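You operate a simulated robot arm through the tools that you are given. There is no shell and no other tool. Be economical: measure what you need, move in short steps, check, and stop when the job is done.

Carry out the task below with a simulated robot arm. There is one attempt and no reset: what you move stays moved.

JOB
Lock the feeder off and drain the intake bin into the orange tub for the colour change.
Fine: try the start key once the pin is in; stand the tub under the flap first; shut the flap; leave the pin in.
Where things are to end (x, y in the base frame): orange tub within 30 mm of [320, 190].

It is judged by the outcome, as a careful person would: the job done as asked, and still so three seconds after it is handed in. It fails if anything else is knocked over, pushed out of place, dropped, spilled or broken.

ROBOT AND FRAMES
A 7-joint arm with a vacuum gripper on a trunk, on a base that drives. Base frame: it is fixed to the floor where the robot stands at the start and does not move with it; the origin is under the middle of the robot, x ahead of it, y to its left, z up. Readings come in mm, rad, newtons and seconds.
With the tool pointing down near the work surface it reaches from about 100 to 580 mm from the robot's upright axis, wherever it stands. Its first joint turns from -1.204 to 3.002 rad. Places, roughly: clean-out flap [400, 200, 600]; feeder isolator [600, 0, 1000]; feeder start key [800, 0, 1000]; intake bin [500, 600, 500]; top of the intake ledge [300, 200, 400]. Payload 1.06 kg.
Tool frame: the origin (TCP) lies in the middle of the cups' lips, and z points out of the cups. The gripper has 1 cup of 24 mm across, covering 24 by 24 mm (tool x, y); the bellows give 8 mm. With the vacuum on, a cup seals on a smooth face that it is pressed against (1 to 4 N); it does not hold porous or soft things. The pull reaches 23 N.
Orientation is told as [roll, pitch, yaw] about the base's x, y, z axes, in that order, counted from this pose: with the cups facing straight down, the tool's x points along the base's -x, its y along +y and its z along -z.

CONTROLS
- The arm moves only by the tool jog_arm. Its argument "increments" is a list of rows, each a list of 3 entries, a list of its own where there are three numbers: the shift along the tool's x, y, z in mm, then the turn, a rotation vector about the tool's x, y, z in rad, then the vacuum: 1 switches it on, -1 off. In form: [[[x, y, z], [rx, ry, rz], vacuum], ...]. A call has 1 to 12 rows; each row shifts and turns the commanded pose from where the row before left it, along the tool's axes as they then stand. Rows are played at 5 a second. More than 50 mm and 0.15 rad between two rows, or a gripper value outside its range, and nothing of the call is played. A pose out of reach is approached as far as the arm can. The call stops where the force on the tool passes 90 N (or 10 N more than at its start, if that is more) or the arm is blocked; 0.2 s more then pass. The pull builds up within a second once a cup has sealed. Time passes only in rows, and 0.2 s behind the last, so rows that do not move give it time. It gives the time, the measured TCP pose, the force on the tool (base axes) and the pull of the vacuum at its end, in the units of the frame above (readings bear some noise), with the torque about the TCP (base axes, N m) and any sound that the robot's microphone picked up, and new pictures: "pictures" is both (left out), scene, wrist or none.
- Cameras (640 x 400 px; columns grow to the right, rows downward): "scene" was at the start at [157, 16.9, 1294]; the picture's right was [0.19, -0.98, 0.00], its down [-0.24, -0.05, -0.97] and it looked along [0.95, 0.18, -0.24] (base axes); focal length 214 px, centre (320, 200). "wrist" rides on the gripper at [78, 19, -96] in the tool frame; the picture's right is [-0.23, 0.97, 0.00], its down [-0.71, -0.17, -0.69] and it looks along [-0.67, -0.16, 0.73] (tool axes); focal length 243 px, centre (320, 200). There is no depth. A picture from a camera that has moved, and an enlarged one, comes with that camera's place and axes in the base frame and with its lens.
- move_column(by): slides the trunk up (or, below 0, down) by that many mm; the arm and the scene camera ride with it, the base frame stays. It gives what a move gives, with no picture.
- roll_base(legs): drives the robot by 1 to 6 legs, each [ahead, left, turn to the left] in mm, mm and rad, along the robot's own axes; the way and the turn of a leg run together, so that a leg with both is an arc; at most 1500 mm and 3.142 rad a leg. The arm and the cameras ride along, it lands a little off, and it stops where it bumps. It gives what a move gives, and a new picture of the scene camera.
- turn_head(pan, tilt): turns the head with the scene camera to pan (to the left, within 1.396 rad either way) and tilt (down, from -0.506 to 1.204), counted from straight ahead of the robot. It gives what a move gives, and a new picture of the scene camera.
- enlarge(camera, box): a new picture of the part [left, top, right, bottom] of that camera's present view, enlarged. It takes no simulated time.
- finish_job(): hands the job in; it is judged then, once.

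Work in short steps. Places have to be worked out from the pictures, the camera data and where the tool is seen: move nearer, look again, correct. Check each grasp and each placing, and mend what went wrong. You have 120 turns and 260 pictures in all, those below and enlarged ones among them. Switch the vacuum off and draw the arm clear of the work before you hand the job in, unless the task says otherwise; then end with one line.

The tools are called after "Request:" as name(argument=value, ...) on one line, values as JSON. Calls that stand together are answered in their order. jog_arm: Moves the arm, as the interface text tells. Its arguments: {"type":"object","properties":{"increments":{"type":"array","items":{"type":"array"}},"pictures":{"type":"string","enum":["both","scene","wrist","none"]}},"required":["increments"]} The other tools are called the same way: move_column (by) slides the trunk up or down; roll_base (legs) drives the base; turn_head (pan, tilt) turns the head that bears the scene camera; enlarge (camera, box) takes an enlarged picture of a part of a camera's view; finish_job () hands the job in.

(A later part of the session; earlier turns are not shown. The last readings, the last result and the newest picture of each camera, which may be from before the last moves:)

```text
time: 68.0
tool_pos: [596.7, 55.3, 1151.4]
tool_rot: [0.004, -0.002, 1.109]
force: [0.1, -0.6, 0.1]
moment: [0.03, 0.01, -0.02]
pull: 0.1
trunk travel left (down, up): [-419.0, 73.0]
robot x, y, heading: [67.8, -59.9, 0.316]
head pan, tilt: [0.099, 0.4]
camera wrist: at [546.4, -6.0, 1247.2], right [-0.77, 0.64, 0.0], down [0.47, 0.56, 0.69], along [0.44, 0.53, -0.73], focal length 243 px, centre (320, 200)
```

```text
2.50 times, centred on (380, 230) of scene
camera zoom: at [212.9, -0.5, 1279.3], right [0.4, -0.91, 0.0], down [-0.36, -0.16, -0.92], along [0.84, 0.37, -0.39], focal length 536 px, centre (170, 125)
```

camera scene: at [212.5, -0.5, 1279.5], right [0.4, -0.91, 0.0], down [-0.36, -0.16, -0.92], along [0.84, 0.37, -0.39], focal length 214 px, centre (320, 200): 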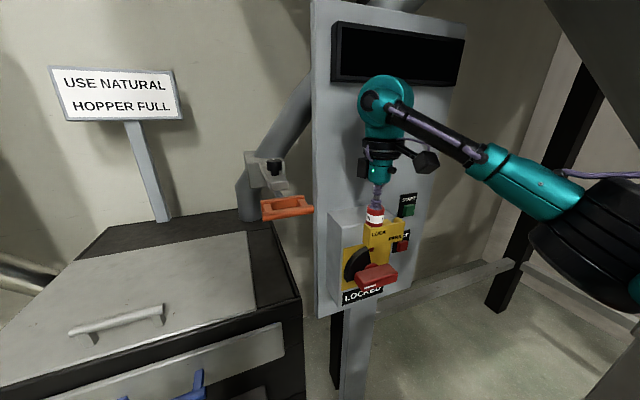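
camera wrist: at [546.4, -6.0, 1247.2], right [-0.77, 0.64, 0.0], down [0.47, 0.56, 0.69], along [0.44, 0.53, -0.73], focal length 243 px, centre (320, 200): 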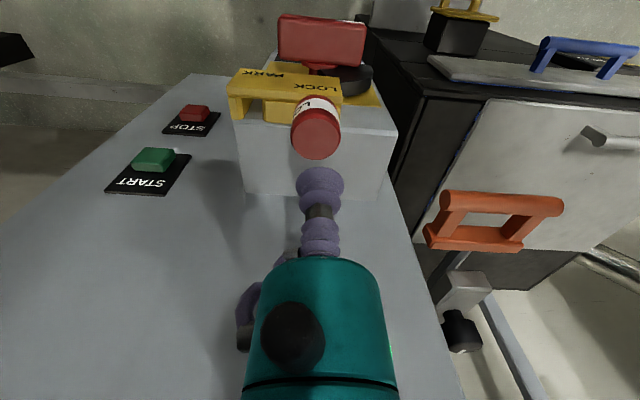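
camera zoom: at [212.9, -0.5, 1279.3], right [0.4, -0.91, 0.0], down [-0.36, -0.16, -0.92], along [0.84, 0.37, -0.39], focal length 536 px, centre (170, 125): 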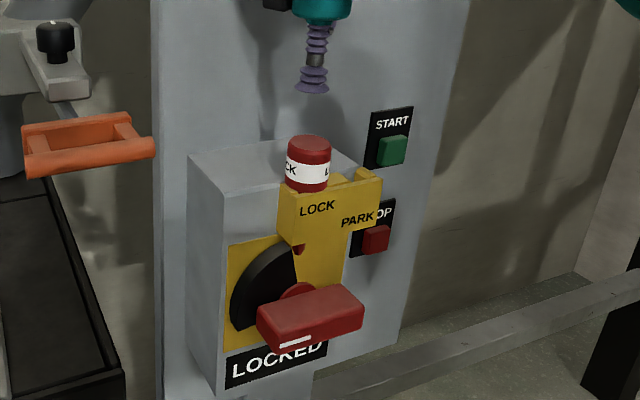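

Locked. Next the start key test: retract and turn the tool horizontal, facing the panel.

Request:
jog_arm(increments=[[[34.4, -18, 0], [0, 0, 0], -1], [[34.4, -18, 0], [0, 0, 0], -1], [[34.4, -18, 0], [0, 0, 0.105], -1], [[34.4, -18, 0], [0, 0, 0.105], -1], [[0, 0, 0], [0, 0, 0.105], -1], [[0, 0, 0], [0, -0.15, 0], -1], [[0, 0, 0], [0, -0.15, 0], -1], [[0, 0, 0], [0, -0.15, 0], -1], [[0, 0, 0], [0, -0.15, 0], -1], [[0, 0, 0], [0, -0.15, 0], -1]], pictures="none")

Request:
jog_arm(increments=[[[0, 0, 0], [0, -0.15, 0], -1], [[0, 0, 0], [0, -0.15, 0], -1], [[0, 0, 0], [0, -0.15, 0], -1], [[0, 0, 0], [0, -0.15, 0], -1], [[0, 0, 0], [0, -0.15, 0], -1], [[0, 0, 0], [0, -0.07, 0], -1], [[30, 0, 0], [0, 0, 0], -1], [[30, 0, 0], [0, 0, 0], -1], [[0, 0, 0], [0, 0, 0], -1]])

```text
time: 70.4
tool_pos: [576.6, -66.2, 1232.5]
tool_rot: [-0.149, -0.898, 0.935]
force: [-0.1, -0.5, -0.4]
moment: [0.04, -0.01, -0.02]
pull: 0.1
trunk travel left (down, up): [-419.0, 73.0]
robot x, y, heading: [69.8, -57.8, 0.331]
head pan, tilt: [0.099, 0.4]
stopped in row 10: the arm was blocked; the commanded pose is now the measured one
```

```text
time: 71.0
tool_pos: [544.1, -55.7, 1324.1]
tool_rot: [-0.731, -1.281, 1.528]
force: [-0.8, -0.6, 0.3]
moment: [-0.02, -0.03, 0.01]
pull: 0.0
trunk travel left (down, up): [-419.0, 73.0]
robot x, y, heading: [69.0, -49.6, 0.342]
head pan, tilt: [0.099, 0.4]
stopped in row 2: the arm was blocked; the commanded pose is now the measured one
camera scene: at [204.8, 38.5, 1279.0], right [0.42, -0.91, 0.03], down [-0.34, -0.19, -0.92], along [0.84, 0.38, -0.39], focal length 214 px, centre (320, 200)
camera wrist: at [464.0, -131.6, 1267.3], right [-0.69, 0.72, 0.04], down [-0.35, -0.38, 0.86], along [0.63, 0.58, 0.51], focal length 243 px, centre (320, 200)
```

scene: 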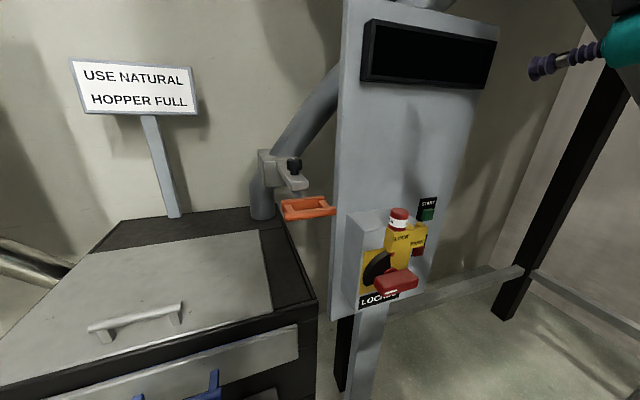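
wrist: 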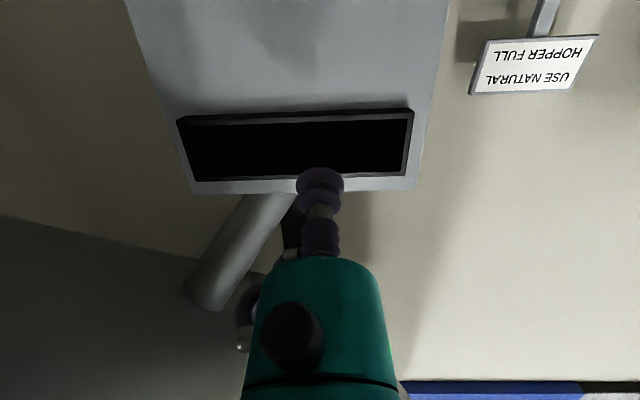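

The arm was blocked by something out of view. I'll look right to see where the elbow is touching.

Request:
turn_head(pan=-0.6, tilt=0.3)

Request:
turn_head(pan=-1.2, tilt=0.6)

```text
time: 72.1
tool_pos: [545.6, -55.7, 1323.0]
tool_rot: [-0.719, -1.276, 1.518]
force: [1.0, -0.2, -0.5]
moment: [0.03, 0.0, 0.01]
pull: 0.0
trunk travel left (down, up): [-419.0, 73.0]
robot x, y, heading: [69.5, -53.9, 0.334]
head pan, tilt: [-0.6, 0.3]
camera scene: at [211.8, -25.0, 1289.7], right [-0.26, -0.97, 0.02], down [-0.28, 0.05, -0.96], along [0.92, -0.26, -0.28], focal length 214 px, centre (320, 200)
```

scene: 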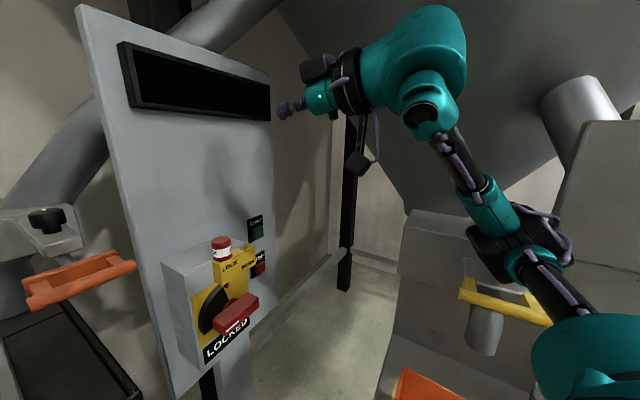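

```text
time: 73.1
tool_pos: [544.7, -58.4, 1324.0]
tool_rot: [-0.722, -1.279, 1.518]
force: [0.0, 0.5, -0.2]
moment: [-0.01, -0.03, -0.01]
pull: 0.0
trunk travel left (down, up): [-419.0, 73.0]
robot x, y, heading: [69.0, -56.8, 0.336]
head pan, tilt: [-1.201, 0.6]
camera scene: at [179.1, -69.4, 1263.3], right [-0.76, -0.65, 0.01], down [-0.36, 0.41, -0.84], along [0.54, -0.64, -0.54], focal length 214 px, centre (320, 200)
```

scene: 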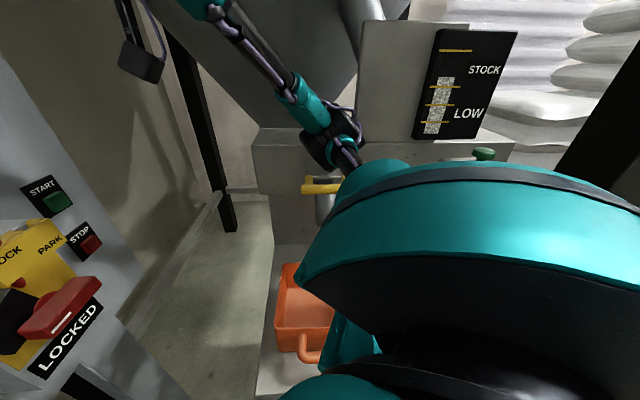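

The elbow has swung out against the machine on the right. I'll undo the tool pitch to bring the elbow back.

Request:
jog_arm(increments=[[[0, 0, -10], [0, 0.1, 0], -1], [[0, 0, -10], [0, 0.1, 0], -1], [[0, 0, -10], [0, 0.1, 0], -1], [[0, 0, 0], [0, 0, 0], -1]], pictures="scene")

```text
time: 74.1
tool_pos: [540.4, -114.0, 1318.0]
tool_rot: [-0.307, -1.014, 1.068]
force: [-0.1, -0.2, 0.0]
moment: [-0.02, 0.0, 0.01]
pull: 0.1
trunk travel left (down, up): [-419.0, 73.0]
robot x, y, heading: [70.2, -57.6, 0.329]
head pan, tilt: [-1.201, 0.6]
camera scene: at [188.7, -102.0, 1260.8], right [-0.76, -0.65, 0.0], down [-0.36, 0.43, -0.83], along [0.53, -0.63, -0.56], focal length 214 px, centre (320, 200)
```

scene: 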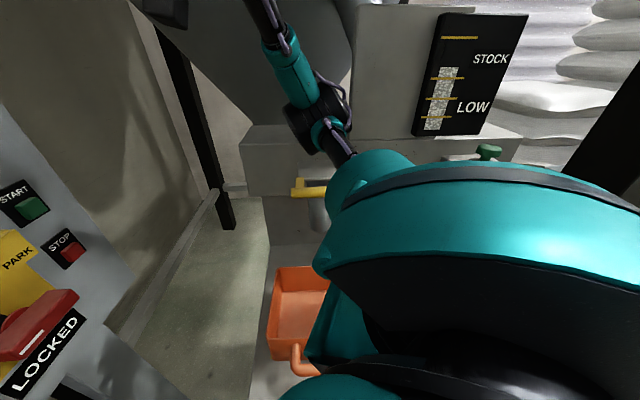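

The contact is relieved and nothing looks displaced. I'll pull the tool back toward the robot, then turn the base back toward heading 0, where the horizontal posture worked.

Request:
jog_arm(increments=[[[4, 37.7, -18.6], [0, 0, 0], -1], [[4, 37.7, -18.6], [0, 0, 0], -1], [[4, 37.7, -18.6], [0, 0, 0], -1], [[4, 37.7, -18.6], [0, 0, 0], -1], [[0, 0, 0], [0, 0, 0], -1]], pictures="scene")

```text
time: 75.3
tool_pos: [382.3, -61.1, 1320.1]
tool_rot: [-0.305, -1.016, 1.068]
force: [-0.1, 0.1, 0.3]
moment: [0.01, 0.0, 0.01]
pull: 0.1
trunk travel left (down, up): [-419.0, 73.0]
robot x, y, heading: [65.8, -56.0, 0.33]
head pan, tilt: [-1.201, 0.6]
camera scene: at [188.3, -101.2, 1261.1], right [-0.76, -0.65, 0.0], down [-0.36, 0.43, -0.82], along [0.53, -0.63, -0.57], focal length 214 px, centre (320, 200)
```

scene: 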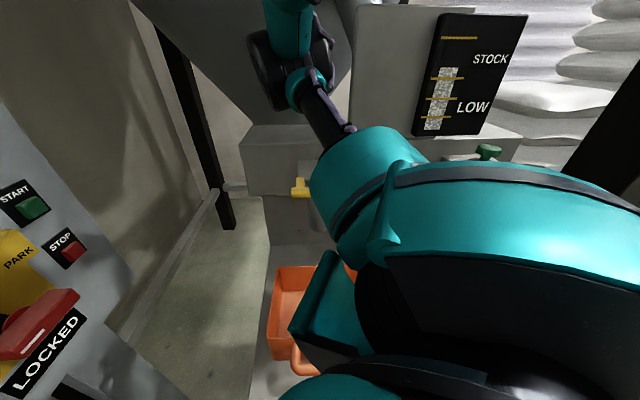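

Request:
roll_base(legs=[[-18, 29, 0], [0, 0, -0.2]])

```text
time: 76.9
tool_pos: [348.4, -99.2, 1318.6]
tool_rot: [-0.31, -1.016, 0.873]
force: [-0.6, -0.1, 0.8]
moment: [-0.02, -0.03, -0.02]
pull: 0.1
trunk travel left (down, up): [-419.0, 73.0]
robot x, y, heading: [40.7, -33.8, 0.138]
head pan, tilt: [-1.201, 0.6]
camera scene: at [149.5, -100.8, 1261.1], right [-0.87, -0.49, 0.0], down [-0.27, 0.49, -0.83], along [0.4, -0.72, -0.56], focal length 214 px, centre (320, 200)
```

scene: 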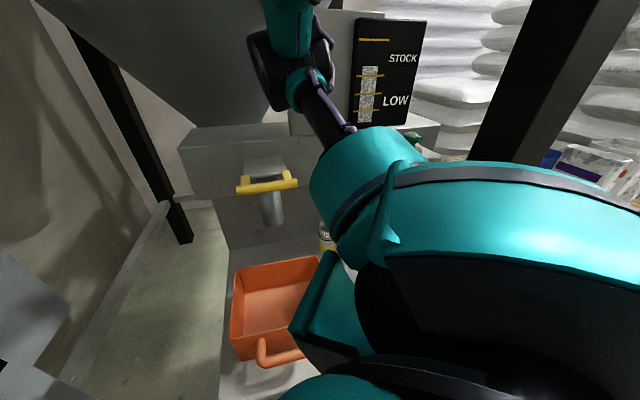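

Now rotate to horizontal facing the panel and advance halfway toward the START key.

Request:
turn_head(pan=-0.3, tilt=0.4)

Request:
jog_arm(increments=[[[0, 0, 0], [-0.0446, -0.1096, 0.0214], -1], [[0, 0, 0], [-0.0446, -0.1096, 0.0214], -1], [[0, 0, 0], [-0.0446, -0.1096, 0.0214], -1], [[0, 0, 0], [-0.0446, -0.1096, 0.0214], -1], [[0, 0, 0], [-0.0446, -0.1096, 0.0214], -1], [[28, -23.5, 25], [0, 0, 0], -1], [[28, -23.5, 25], [0, 0, 0], -1], [[28, -23.5, 25], [0, 0, 0], -1], [[28, -23.5, 25], [0, 0, 0], -1], [[28, -23.5, 25], [0, 0, 0], -1], [[0, 0, 0], [0, 0, 0], -1]])

```text
time: 78.1
tool_pos: [349.9, -100.2, 1322.2]
tool_rot: [-0.279, -1.016, 0.847]
force: [0.8, 0.0, -0.8]
moment: [-0.01, -0.02, -0.03]
pull: 0.1
trunk travel left (down, up): [-419.0, 73.0]
robot x, y, heading: [40.8, -33.4, 0.135]
head pan, tilt: [-0.3, 0.4]
camera scene: at [178.6, -78.8, 1268.9], right [-0.61, -0.79, 0.0], down [-0.39, 0.3, -0.87], along [0.69, -0.53, -0.49], focal length 214 px, centre (320, 200)
```

scene: 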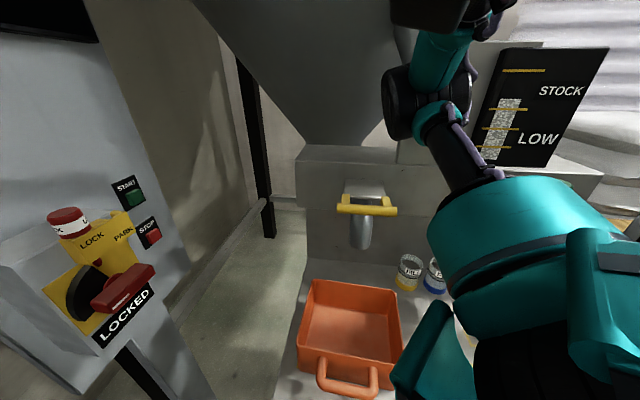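

```text
time: 80.5
tool_pos: [353.5, -103.2, 1312.4]
tool_rot: [-0.305, -1.015, 0.875]
force: [0.4, 0.1, -0.7]
moment: [0.01, 0.02, 0.03]
pull: 0.0
out of reach, approached as far as the arm can: row 1, 2, 3, 4, 5, 6, 7, 8, 9, 10
trunk travel left (down, up): [-419.0, 73.0]
robot x, y, heading: [47.2, -34.4, 0.136]
head pan, tilt: [-0.3, 0.4]
camera scene: at [198.2, -38.6, 1279.3], right [-0.16, -0.99, 0.0], down [-0.38, 0.06, -0.92], along [0.91, -0.15, -0.39], focal length 214 px, centre (320, 200)
camera wrist: at [244.5, -160.4, 1291.9], right [-0.47, 0.88, 0.05], down [-0.18, -0.15, 0.97], along [0.86, 0.45, 0.23], focal length 243 px, centre (320, 200)
```

scene: 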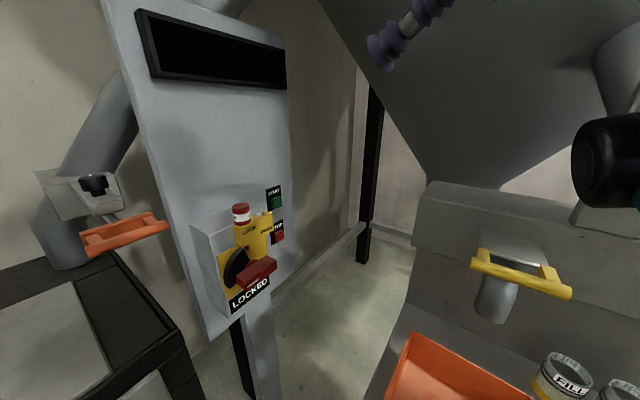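
wrist: 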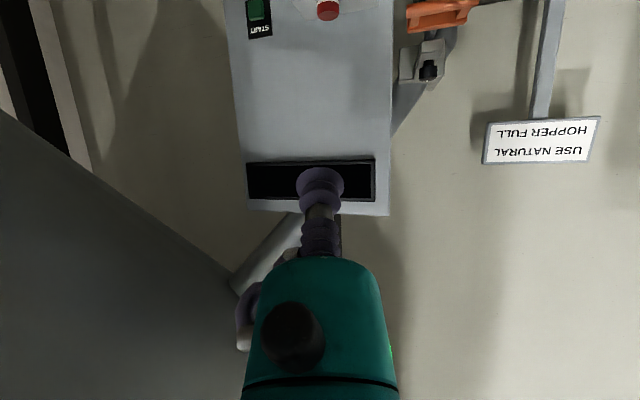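

The arm is stuck at a joint limit. I'll return the tool to straight down to reset the posture.

Request:
jog_arm(increments=[[[0, 0, 0], [0, 0.15, 0], -1], [[0, 0, 0], [0, 0.15, 0], -1], [[0, 0, 0], [0, 0.15, 0], -1], [[0, 0, 0], [0, 0.15, 0], -1], [[0, 0, 0], [0, 0.15, 0], -1], [[0, 0, 0], [0, 0.15, 0], -1], [[0, 0, 0], [0, 0, 0], -1]], pictures="none")

```text
time: 82.1
tool_pos: [353.8, -101.0, 1309.4]
tool_rot: [-0.164, -0.135, 0.634]
force: [-0.3, 0.2, -0.3]
moment: [-0.01, 0.02, 0.0]
pull: 0.0
trunk travel left (down, up): [-419.0, 73.0]
robot x, y, heading: [40.4, -31.5, 0.137]
head pan, tilt: [-0.3, 0.4]
```

Request:
jog_arm(increments=[[[0, 0, 0], [-0.082, 0, -0.08], -1], [[0, 0, 0], [-0.082, 0, -0.08], -1], [[-18, -20, 32], [0, 0, 0], -1], [[-18, -20, 32], [0, 0, 0], -1], [[-18, -20, 32], [0, 0, 0], -1], [[-18, -20, 32], [0, 0, 0], -1], [[-18, -20, 32], [0, 0, 0], -1], [[0, 0, 0], [0, -0.15, 0], -1], [[0, 0, 0], [0, -0.15, 0], -1], [[0, 0, 0], [0, -0.15, 0], -1], [[0, 0, 0], [0, -0.15, 0], -1], [[0, 0, 0], [0, 0, 0], -1]])

```text
time: 84.7
tool_pos: [492.0, -92.5, 1177.4]
tool_rot: [-0.053, -0.741, 0.823]
force: [1.0, -0.7, 0.2]
moment: [-0.02, -0.03, -0.05]
pull: 0.1
trunk travel left (down, up): [-419.0, 73.0]
robot x, y, heading: [43.0, -34.6, 0.135]
head pan, tilt: [-0.3, 0.4]
camera scene: at [185.8, -34.4, 1282.1], right [-0.16, -0.99, 0.0], down [-0.38, 0.06, -0.93], along [0.91, -0.15, -0.38], focal length 214 px, centre (320, 200)
camera wrist: at [392.1, -165.8, 1195.7], right [-0.57, 0.81, 0.12], down [0.14, -0.05, 0.99], along [0.81, 0.58, -0.08], focal length 243 px, centre (320, 200)
```

scene: 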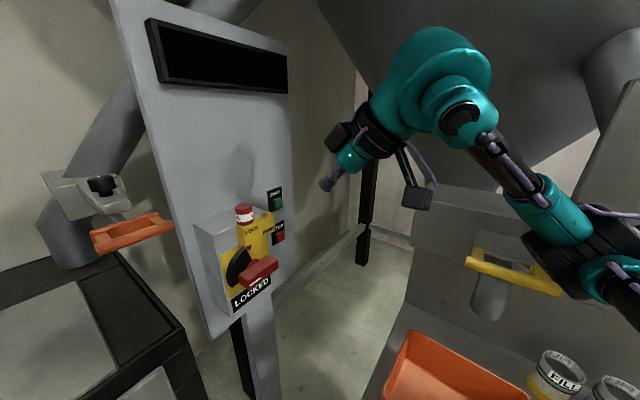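
wrist: 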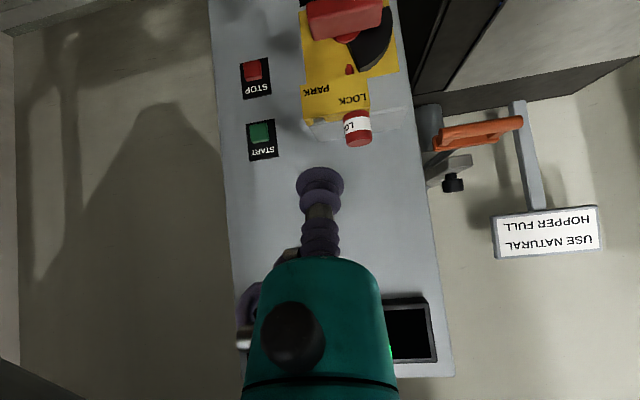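

The scene camera is pushed back about 12 mm, so the elbow is leaning on the machine again. I'll back the base away toward its start spot and heading 0.

Request:
roll_base(legs=[[-35, 40, 0]])

Request:
turn_head(pan=-0.5, tilt=0.5)

```text
time: 85.4
tool_pos: [490.5, -93.8, 1180.0]
tool_rot: [-0.062, -0.754, 0.822]
force: [0.1, 0.2, 0.0]
moment: [0.02, 0.03, 0.02]
pull: 0.0
trunk travel left (down, up): [-419.0, 73.0]
robot x, y, heading: [33.2, -26.0, 0.131]
head pan, tilt: [-0.3, 0.4]
stopped in leg 1: the robot was blocked; the commanded pose is now the measured one
camera scene: at [186.2, -32.0, 1279.4], right [-0.17, -0.99, 0.0], down [-0.38, 0.06, -0.92], along [0.91, -0.15, -0.39], focal length 214 px, centre (320, 200)
```

scene: 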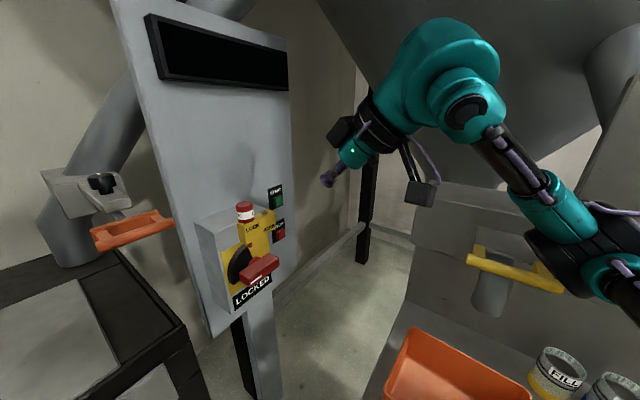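

```text
time: 86.2
tool_pos: [489.6, -91.4, 1179.9]
tool_rot: [-0.059, -0.751, 0.822]
force: [-0.2, 0.5, 0.2]
moment: [0.0, 0.0, -0.02]
pull: 0.0
trunk travel left (down, up): [-419.0, 73.0]
robot x, y, heading: [35.0, -26.3, 0.14]
head pan, tilt: [-0.499, 0.499]
camera scene: at [178.5, -49.5, 1271.0], right [-0.36, -0.93, 0.0], down [-0.44, 0.17, -0.88], along [0.82, -0.31, -0.47], focal length 214 px, centre (320, 200)
```

scene: 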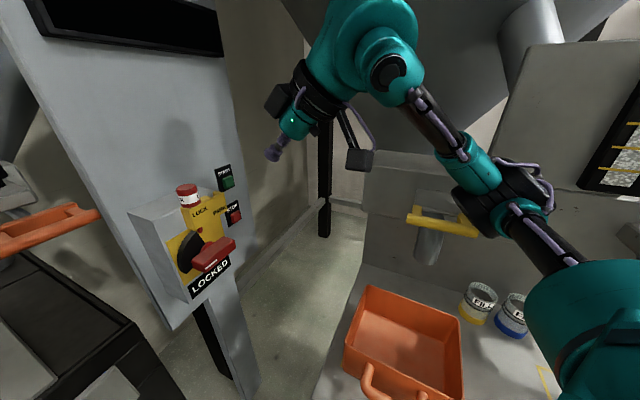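

The base was blocked close to the ledge. I'll move away from the ledge first, then parallel to it, then turn to heading 0.

Request:
roll_base(legs=[[-17, -13, 0], [-26, 33, 0], [0, 0, -0.135]])

```text
time: 88.0
tool_pos: [438.7, -139.5, 1177.4]
tool_rot: [-0.048, -0.748, 0.684]
force: [-0.3, -0.3, 0.1]
moment: [0.04, 0.04, 0.0]
pull: 0.1
trunk travel left (down, up): [-419.0, 73.0]
robot x, y, heading: [-7.7, -11.9, 0.004]
head pan, tilt: [-0.499, 0.499]
camera scene: at [136.0, -56.6, 1270.2], right [-0.48, -0.88, 0.0], down [-0.42, 0.23, -0.88], along [0.77, -0.42, -0.48], focal length 214 px, centre (320, 200)
```

scene: 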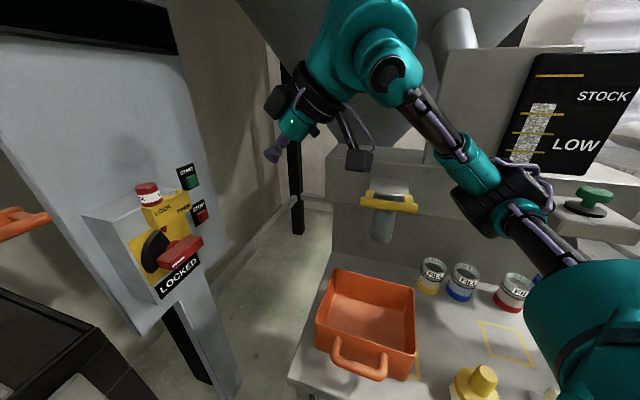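

Clear now. I'll use a shallower yaw (0.45) for the START press so the elbow stays away from the machine: level the tool and advance partway.

Request:
turn_head(pan=-0.25, tilt=0.4)

Request:
jog_arm(increments=[[[0, 0, 0], [0.08, 0, 0.086], -1], [[0, 0, 0], [0.08, 0, 0.086], -1], [[0, 0, 0], [0, -0.137, 0], -1], [[0, 0, 0], [0, -0.137, 0], -1], [[0, 0, 0], [0, -0.137, 0], -1], [[0, 0, 0], [0, -0.137, 0], -1], [[0, 0, 0], [0, -0.137, 0], -1], [[0, 0, 0], [0, -0.137, 0], -1], [[23, -4, 37], [0, 0, 0], -1], [[23, -4, 37], [0, 0, 0], -1], [[0, 0, 0], [0, 0, 0], -1]])

```text
time: 88.8
tool_pos: [438.6, -139.7, 1176.2]
tool_rot: [-0.051, -0.747, 0.683]
force: [0.1, 0.6, -0.6]
moment: [0.01, -0.01, 0.01]
pull: 0.1
trunk travel left (down, up): [-419.0, 73.0]
robot x, y, heading: [-10.4, -14.9, 0.005]
head pan, tilt: [-0.25, 0.4]
camera scene: at [145.9, -35.9, 1279.3], right [-0.25, -0.97, 0.0], down [-0.38, 0.1, -0.92], along [0.89, -0.23, -0.39], focal length 214 px, centre (320, 200)
```

scene: 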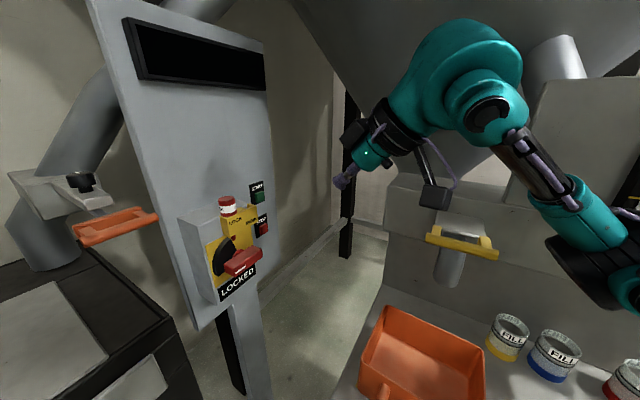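

```text
time: 91.2
tool_pos: [526.8, -114.8, 1135.4]
tool_rot: [-1.764, -1.537, 2.177]
force: [-0.4, 1.3, -0.4]
moment: [0.02, 0.04, 0.04]
pull: 0.1
out of reach, approached as far as the arm can: row 7, 8
trunk travel left (down, up): [-419.0, 73.0]
robot x, y, heading: [-8.9, -9.0, 0.001]
head pan, tilt: [-0.25, 0.4]
camera scene: at [145.8, -35.9, 1279.4], right [-0.25, -0.97, 0.0], down [-0.38, 0.1, -0.92], along [0.89, -0.23, -0.39], focal length 214 px, centre (320, 200)
camera wrist: at [433.2, -138.5, 1056.9], right [-0.4, 0.9, 0.2], down [-0.57, -0.41, 0.71], along [0.72, 0.17, 0.68], focal length 243 px, centre (320, 200)
```

scene: 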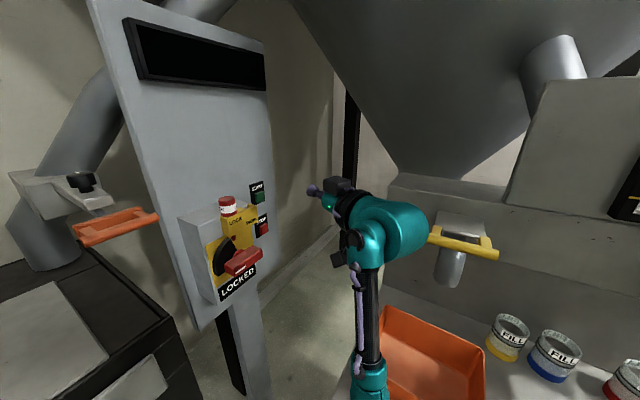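
wrist: 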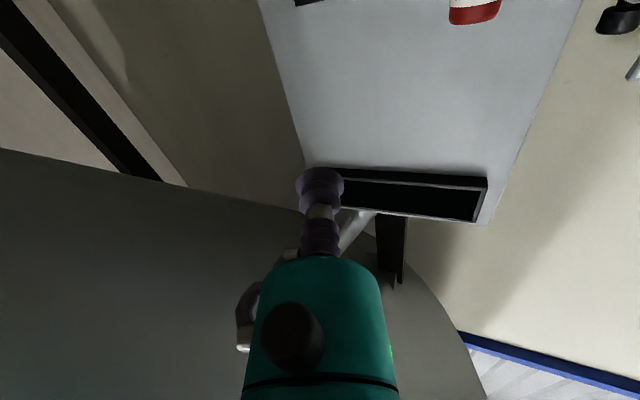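

Good posture now. Advance to the standoff in front of START.

Request:
jog_arm(increments=[[[24, -2, 34], [0, 0, 0], -1], [[24, -2, 34], [0, 0, 0], -1], [[24, -2, 34], [0, 0, 0], -1], [[24, -2, 34], [0, 0, 0], -1], [[0, 0, 0], [0, 0, 0], -1]])

Request:
enlarge(camera="scene", box=[200, 150, 360, 280])

```text
time: 92.4
tool_pos: [653.4, -71.4, 1041.2]
tool_rot: [-1.756, -1.534, 2.172]
force: [0.2, 1.4, 0.1]
moment: [0.0, 0.0, 0.01]
pull: 0.1
trunk travel left (down, up): [-419.0, 73.0]
robot x, y, heading: [-10.0, -9.4, 0.003]
head pan, tilt: [-0.25, 0.4]
camera scene: at [145.8, -35.9, 1279.4], right [-0.25, -0.97, 0.0], down [-0.38, 0.1, -0.92], along [0.89, -0.23, -0.39], focal length 214 px, centre (320, 200)
camera wrist: at [561.0, -94.8, 962.8], right [-0.4, 0.9, 0.2], down [-0.57, -0.41, 0.71], along [0.72, 0.17, 0.68], focal length 243 px, centre (320, 200)
```

scene: 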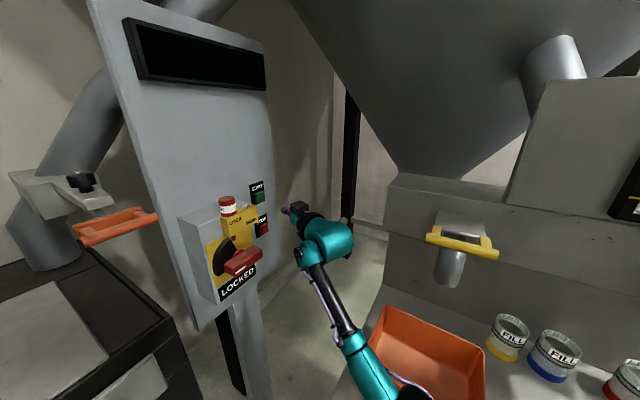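
wrist: 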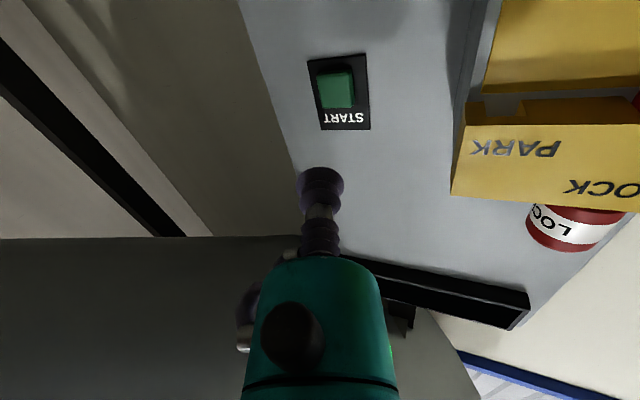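

```text
3.08 times, centred on (280, 215) of scene
camera zoom: at [145.8, -35.9, 1279.4], right [-0.25, -0.97, 0.0], down [-0.38, 0.1, -0.92], along [0.89, -0.23, -0.39], focal length 660 px, centre (443, 154)
```

zoom: 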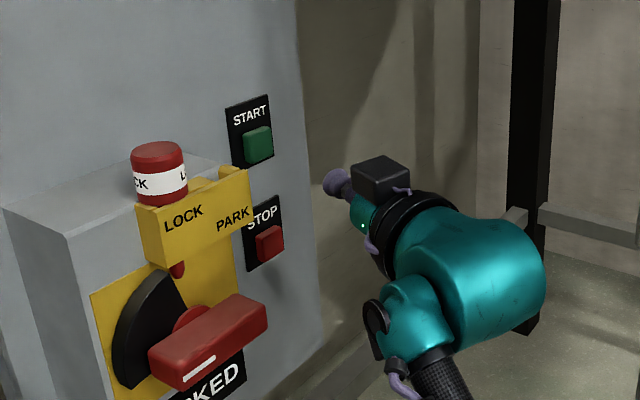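

START is at about (769, −4, 1044). Line up and approach to about 20 mm short.

Request:
jog_arm(increments=[[[-1, 5, 37], [0, 0, 0], -1], [[-1, 5, 37], [0, 0, 0], -1], [[-1, 5, 37], [0, 0, 0], -1], [[0, 0, 0], [0, 0, 0], -1]])

```text
time: 93.4
tool_pos: [747.6, -13.9, 1042.6]
tool_rot: [-1.778, -1.535, 2.197]
force: [0.3, -0.2, 0.2]
moment: [0.0, 0.02, -0.02]
pull: 0.1
trunk travel left (down, up): [-419.0, 73.0]
robot x, y, heading: [-5.9, -11.0, 0.001]
head pan, tilt: [-0.25, 0.4]
camera scene: at [145.8, -36.0, 1279.3], right [-0.25, -0.97, 0.0], down [-0.38, 0.1, -0.92], along [0.89, -0.23, -0.39], focal length 214 px, centre (320, 200)
camera wrist: at [654.6, -37.6, 964.1], right [-0.4, 0.9, 0.2], down [-0.57, -0.41, 0.71], along [0.72, 0.17, 0.68], focal length 243 px, centre (320, 200)
```

scene: 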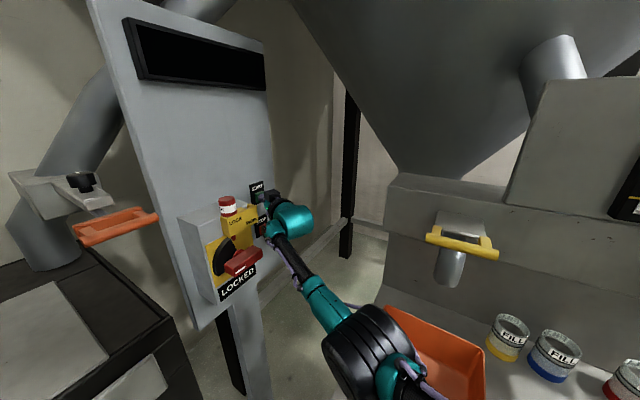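
wrist: 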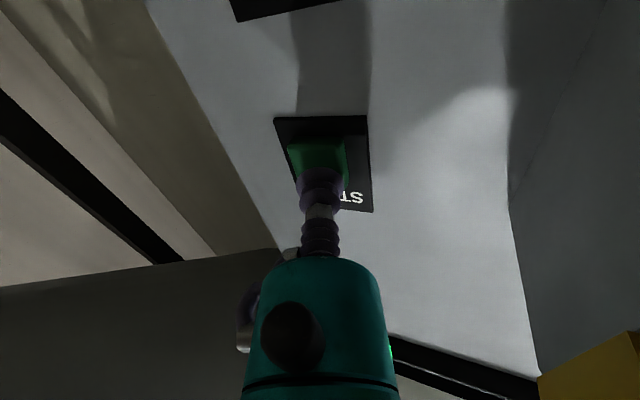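

Request:
jog_arm(increments=[[[0, 0, 10], [0, 0, 0], -1], [[0, 0, 6], [0, 0, 0], -1], [[0, 0, 5], [0, 0, 0], -1], [[0, 0, 4], [0, 0, 0], -1], [[0, 0, 4], [0, 0, 0], -1], [[0, 0, 0], [0, 0, 0], -1]], pictures="wrist")

```text
time: 94.8
tool_pos: [771.1, -5.7, 1044.9]
tool_rot: [-1.761, -1.536, 2.173]
force: [-34.3, -14.7, -6.7]
moment: [-0.14, -0.27, 0.49]
pull: 0.1
trunk travel left (down, up): [-419.0, 73.0]
robot x, y, heading: [-12.4, -9.5, 0.002]
head pan, tilt: [-0.25, 0.4]
heard: click
camera wrist: at [678.8, -28.1, 965.6], right [-0.4, 0.9, 0.2], down [-0.57, -0.41, 0.71], along [0.72, 0.17, 0.68], focal length 243 px, centre (320, 200)
```

wrist: 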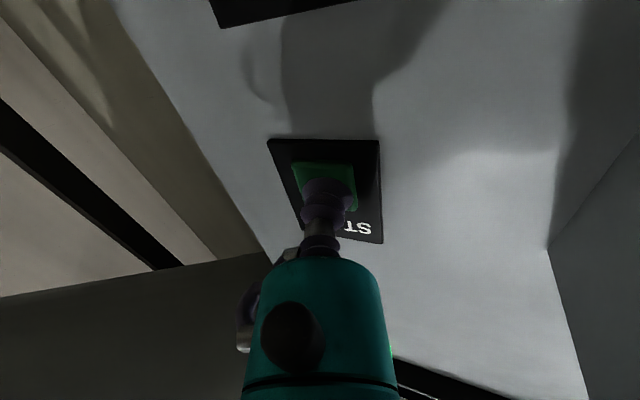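

Click heard; START was pressed. I'll back off along the same line and check that nothing runs.

Request:
jog_arm(increments=[[[0, 0, -15], [0, 0, 0], -1], [[0, 0, -15], [0, 0, 0], -1], [[1, -5, -37], [0, 0, 0], -1], [[1, -5, -37], [0, 0, 0], -1], [[1, -5, -37], [0, 0, 0], -1], [[-24, 2, -34], [0, 0, 0], -1], [[-24, 2, -34], [0, 0, 0], -1], [[-24, 2, -34], [0, 0, 0], -1], [[-24, 2, -34], [0, 0, 0], -1], [[0, 0, 0], [0, 0, 0], -1]], pictures="scene")

Request:
enlarge(camera="scene", box=[80, 0, 340, 320])

```text
time: 97.0
tool_pos: [521.5, -115.7, 1136.2]
tool_rot: [-1.746, -1.534, 2.162]
force: [-0.5, 1.0, -0.3]
moment: [0.0, 0.0, -0.02]
pull: 0.1
trunk travel left (down, up): [-419.0, 73.0]
robot x, y, heading: [-11.7, -9.2, 0.004]
head pan, tilt: [-0.25, 0.4]
camera scene: at [145.9, -35.8, 1279.3], right [-0.25, -0.97, 0.0], down [-0.38, 0.1, -0.92], along [0.89, -0.23, -0.39], focal length 214 px, centre (320, 200)
```

scene: 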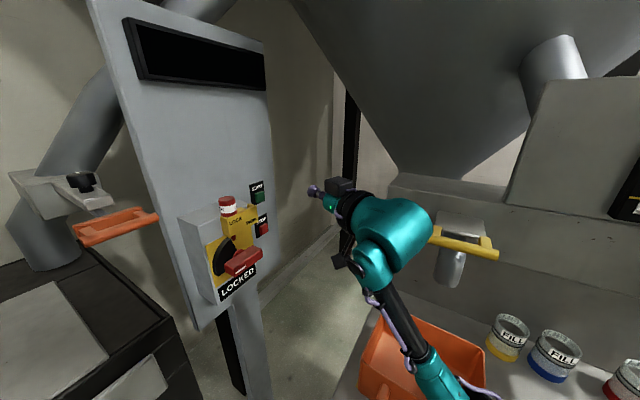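

```text
1.25 times, centred on (210, 160) of scene
camera zoom: at [145.9, -35.8, 1279.3], right [-0.25, -0.97, 0.0], down [-0.38, 0.1, -0.92], along [0.89, -0.23, -0.39], focal length 268 px, centre (458, 250)
```

zoom: 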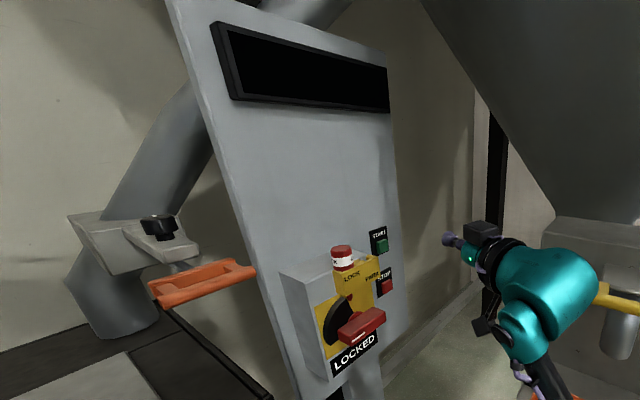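

The display stayed dark, so the isolation is proven. Now return the tool to straight down for the tub.

Request:
jog_arm(increments=[[[-23, 4, -37], [0, 0, 0], -1], [[-23, 4, -37], [0, 0, 0], -1], [[0, 0, 0], [0, 0.15, 0], -1], [[0, 0, 0], [0, 0.15, 0], -1], [[0, 0, 0], [0, 0.15, 0], -1], [[0, 0, 0], [0, 0.15, 0], -1], [[0, 0, 0], [0, 0.15, 0], -1], [[0, 0, 0], [0, 0.15, 0], -1], [[0, 0, 0], [0, 0.15, 0], -1], [[0, 0, 0], [0, 0.15, 0], -1], [[0, 0, 0], [0, 0.15, 0], -1], [[0, 0, 0], [0, 0.15, 0], -1]])

```text
time: 99.6
tool_pos: [461.7, -134.4, 1174.8]
tool_rot: [-0.035, -0.077, 0.418]
force: [1.1, -0.6, -0.9]
moment: [0.0, -0.01, 0.01]
pull: 0.0
out of reach, approached as far as the arm can: row 2
trunk travel left (down, up): [-419.0, 73.0]
robot x, y, heading: [-8.6, -15.7, 0.001]
head pan, tilt: [-0.25, 0.4]
camera scene: at [146.1, -35.9, 1279.6], right [-0.25, -0.97, 0.0], down [-0.38, 0.1, -0.92], along [0.89, -0.23, -0.39], focal length 214 px, centre (320, 200)
camera wrist: at [375.2, -149.1, 1264.2], right [-0.18, 0.98, -0.02], down [0.66, 0.13, 0.74], along [0.73, 0.12, -0.67], focal length 243 px, centre (320, 200)
```

scene: 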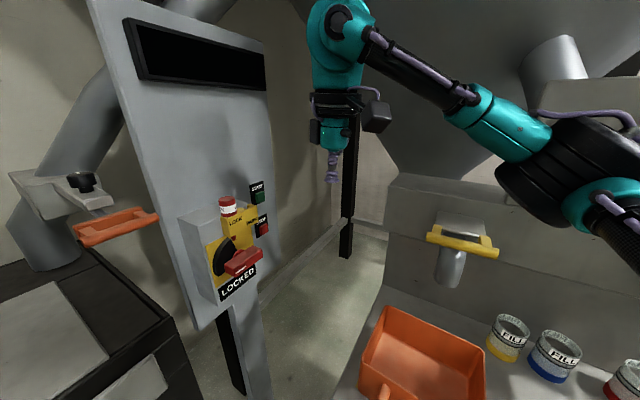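
wrist: 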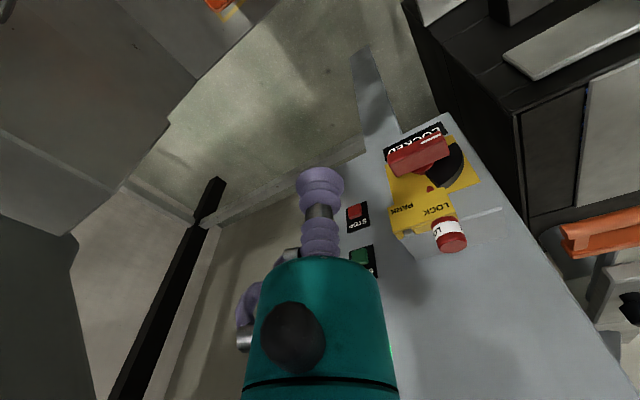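

Request:
turn_head(pan=-0.7, tilt=0.8)

Request:
enlarge(camera="scene", box=[200, 100, 520, 340])

```text
time: 100.5
tool_pos: [461.5, -135.7, 1173.5]
tool_rot: [-0.034, -0.079, 0.418]
force: [-0.5, -0.1, 0.4]
moment: [-0.03, 0.03, 0.03]
pull: 0.0
trunk travel left (down, up): [-419.0, 73.0]
robot x, y, heading: [-8.9, -10.9, 0.003]
head pan, tilt: [-0.7, 0.799]
camera scene: at [117.9, -65.0, 1244.3], right [-0.64, -0.77, 0.0], down [-0.55, 0.46, -0.7], along [0.53, -0.45, -0.72], focal length 214 px, centre (320, 200)
```

scene: 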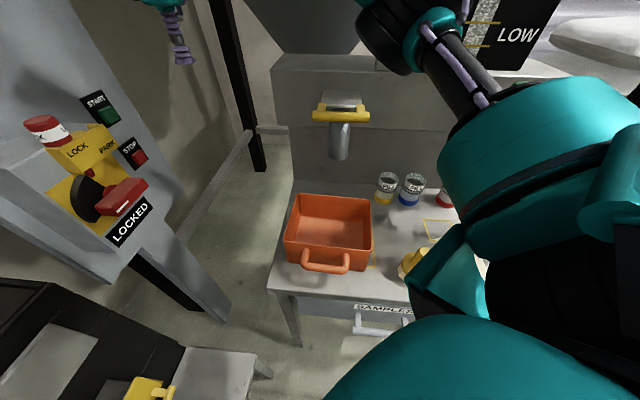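

```text
1.67 times, centred on (360, 220) of scene
camera zoom: at [117.9, -65.0, 1244.3], right [-0.64, -0.77, 0.0], down [-0.55, 0.46, -0.7], along [0.53, -0.45, -0.72], focal length 358 px, centre (253, 167)
```

zoom: 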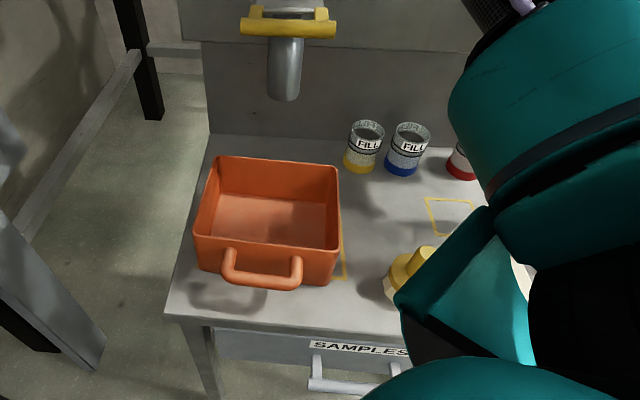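

The tub's centre is about (348, −299), 195 × 153 × 100 mm. I'll pick it from inside on its floor with the camera on the tub's diagonal; first move above it.

Request:
jog_arm(increments=[[[23.4, -15.3, 32], [-0.034, 0.077, 0], -1], [[23.4, -15.3, 32], [0, 0, 0], -1], [[23.4, -15.3, 32], [0, 0, 0], -1], [[23.4, -15.3, 32], [0, 0, 0], -1], [[23.4, -15.3, 32], [0, 0, 0], -1], [[23.4, -15.3, 32], [0, 0, 0], -1], [[23.4, -15.3, 32], [0, 0, 0], -1], [[0, 0, 0], [0, 0, 0], -1]])

```text
time: 102.0
tool_pos: [379.8, -278.2, 989.4]
tool_rot: [-0.019, -0.056, 0.427]
force: [0.5, 16.3, 28.3]
moment: [-2.38, -0.12, 0.16]
pull: 0.1
trunk travel left (down, up): [-419.0, 73.0]
robot x, y, heading: [-9.0, -17.3, 0.001]
head pan, tilt: [-0.7, 0.799]
stopped in row 7: the force on the tool passed its limit (the readings are from after the stop); the commanded pose is now the measured one
camera scene: at [116.3, -62.3, 1244.8], right [-0.64, -0.77, 0.0], down [-0.55, 0.46, -0.7], along [0.54, -0.45, -0.72], focal length 214 px, centre (320, 200)
camera wrist: at [295.2, -293.9, 1080.8], right [-0.19, 0.98, -0.01], down [0.67, 0.13, 0.73], along [0.71, 0.13, -0.69], focal length 243 px, centre (320, 200)
```

scene: 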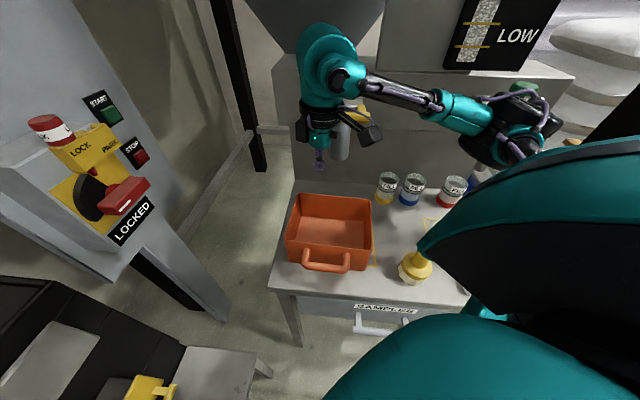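
wrist: 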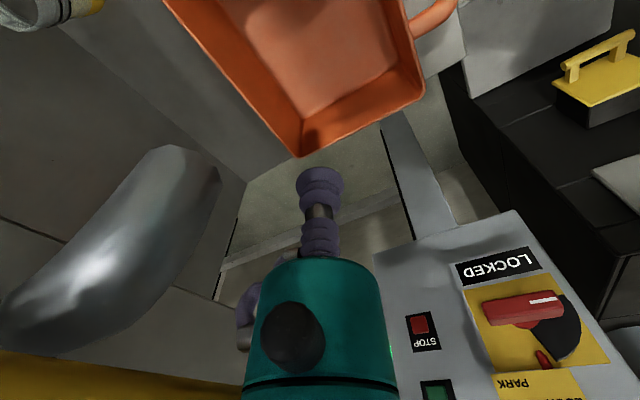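

Contact with the machine's spout/handle. Back off upward and toward the robot straight away, then inspect it.

Request:
jog_arm(increments=[[[0, 0, -15], [0, 0, 0], -1], [[5, 15, -25], [0, 0, 0], -1], [[20, 25, -20], [0, 0, 0], -1], [[30, 25, 0], [0, 0, 0], -1], [[30, 25, 0], [0, 0, 0], -1], [[0, 0, 0], [0, 0, 0], -1]])

Request:
enlarge(camera="scene", box=[240, 60, 440, 200])

```text
time: 103.4
tool_pos: [318.7, -251.9, 1043.2]
tool_rot: [-0.015, -0.042, 0.423]
force: [-0.1, -0.2, 0.1]
moment: [-0.02, -0.04, 0.0]
pull: 0.1
out of reach, approached as far as the arm can: row 4, 5
trunk travel left (down, up): [-419.0, 73.0]
robot x, y, heading: [-8.1, -12.0, 0.0]
head pan, tilt: [-0.7, 0.799]
camera scene: at [118.3, -64.7, 1244.2], right [-0.64, -0.77, 0.0], down [-0.55, 0.46, -0.7], along [0.53, -0.45, -0.72], focal length 214 px, centre (320, 200)
camera wrist: at [236.7, -267.8, 1136.9], right [-0.18, 0.98, 0.0], down [0.69, 0.13, 0.72], along [0.7, 0.13, -0.7], focal length 243 px, centre (320, 200)
```

scene: 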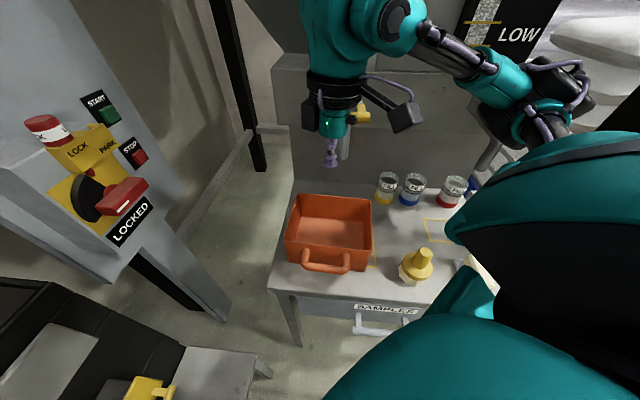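
wrist: 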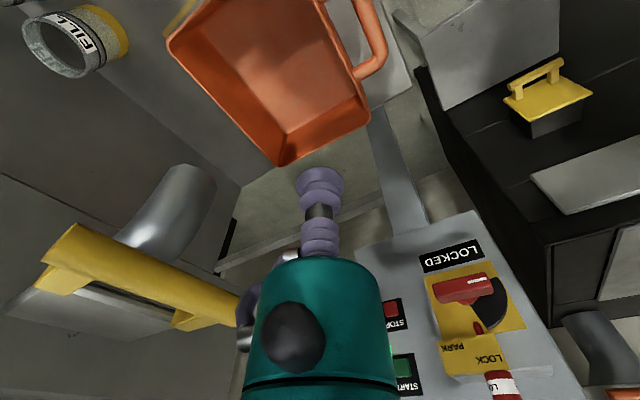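

```text
2.86 times, centred on (340, 130) of scene
camera zoom: at [118.3, -64.7, 1244.2], right [-0.64, -0.77, 0.0], down [-0.55, 0.46, -0.7], along [0.53, -0.45, -0.72], focal length 613 px, centre (263, 400)
```

zoom: 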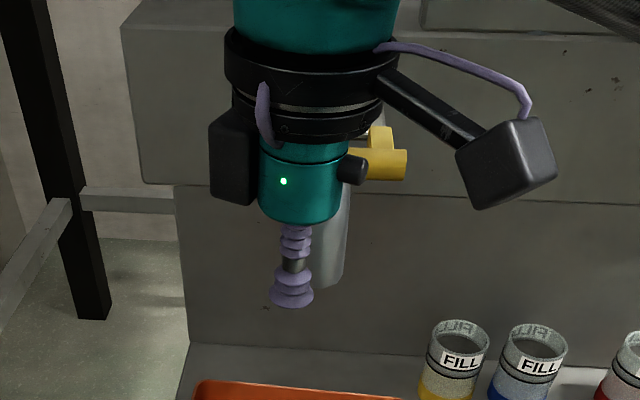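

The machine's spout handle spans (394,−290)–(328,−345) at z≈1083, directly over the tub, and it looks unharmed. I'll lower the tool inside the tub near its front wall, clear of the handle, and slide the tub out toward the bench edge first.

Request:
jog_arm(increments=[[[7, -10, 0], [-0.015, 0.042, 0], -1], [[0, 0, 40], [0, 0, 0], -1], [[0, 0, 40], [0, 0, 0], -1], [[0, 0, 40], [0, 0, 0], -1], [[0, 0, 40], [0, 0, 0], -1], [[0, 0, 0], [0, 0, 0], -1]])

Request:
enlarge(camera="scene", box=[220, 60, 460, 300])

```text
time: 104.8
tool_pos: [328.8, -261.5, 898.9]
tool_rot: [0.0, -0.001, 0.422]
force: [-0.7, 0.5, -0.7]
moment: [0.0, 0.0, 0.02]
pull: 0.0
out of reach, approached as far as the arm can: row 2, 3, 4
trunk travel left (down, up): [-419.0, 73.0]
robot x, y, heading: [-11.7, -14.5, 0.007]
head pan, tilt: [-0.7, 0.799]
camera scene: at [118.2, -64.9, 1244.3], right [-0.64, -0.77, 0.0], down [-0.55, 0.46, -0.7], along [0.53, -0.45, -0.72], focal length 214 px, centre (320, 200)
camera wrist: at [250.1, -275.3, 994.8], right [-0.18, 0.98, 0.0], down [0.72, 0.13, 0.69], along [0.67, 0.13, -0.73], focal length 243 px, centre (320, 200)
```

scene: 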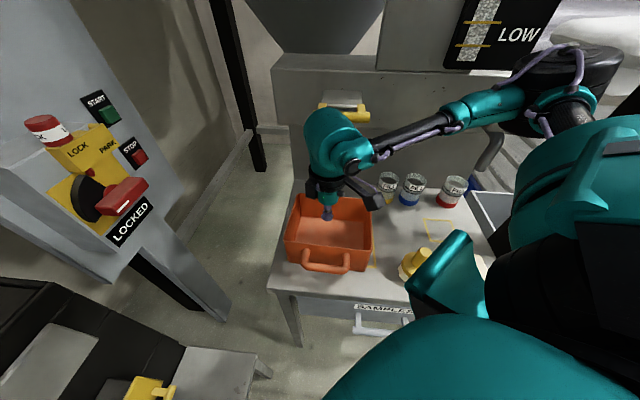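
wrist: 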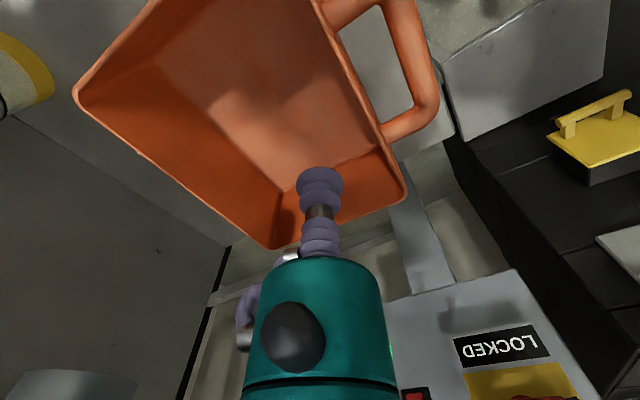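

```text
1.67 times, centred on (340, 180) of scene
camera zoom: at [118.2, -64.9, 1244.3], right [-0.64, -0.77, 0.0], down [-0.55, 0.46, -0.7], along [0.53, -0.45, -0.72], focal length 358 px, centre (287, 233)
```

zoom: 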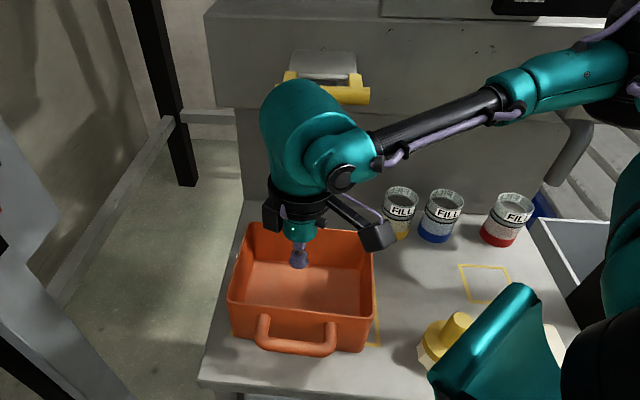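

Request:
jog_arm(increments=[[[12, 5, 0], [0, 0, 0], -1], [[0, 0, 25], [0, 0, 0], -1], [[0, 0, 25], [0, 0, 0], -1], [[0, 0, 0], [0, 0, 0], -1]])

```text
time: 105.8
tool_pos: [329.6, -259.6, 849.8]
tool_rot: [0.001, -0.002, 0.423]
force: [-0.7, 0.2, 0.1]
moment: [0.02, -0.01, -0.01]
pull: 0.0
out of reach, approached as far as the arm can: row 1
trunk travel left (down, up): [-419.0, 73.0]
robot x, y, heading: [-11.6, -10.7, 0.002]
head pan, tilt: [-0.7, 0.799]
camera scene: at [118.2, -64.7, 1244.3], right [-0.64, -0.77, 0.0], down [-0.55, 0.46, -0.7], along [0.53, -0.45, -0.72], focal length 214 px, centre (320, 200)
camera wrist: at [252.3, -274.7, 945.4], right [-0.18, 0.98, 0.0], down [0.72, 0.13, 0.69], along [0.67, 0.13, -0.73], focal length 243 px, centre (320, 200)
```

scene: 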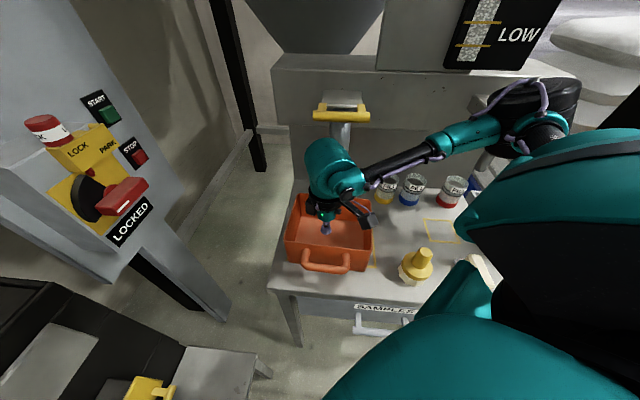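
wrist: 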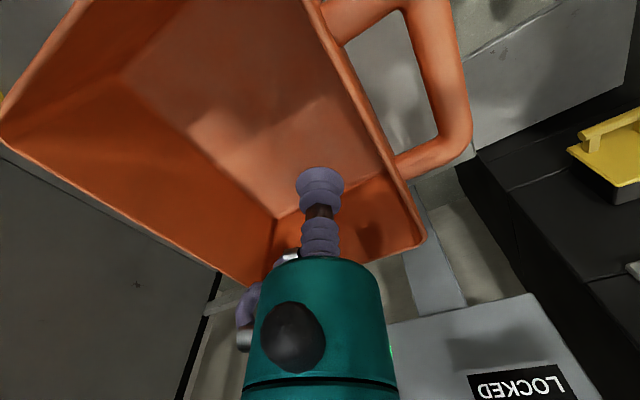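

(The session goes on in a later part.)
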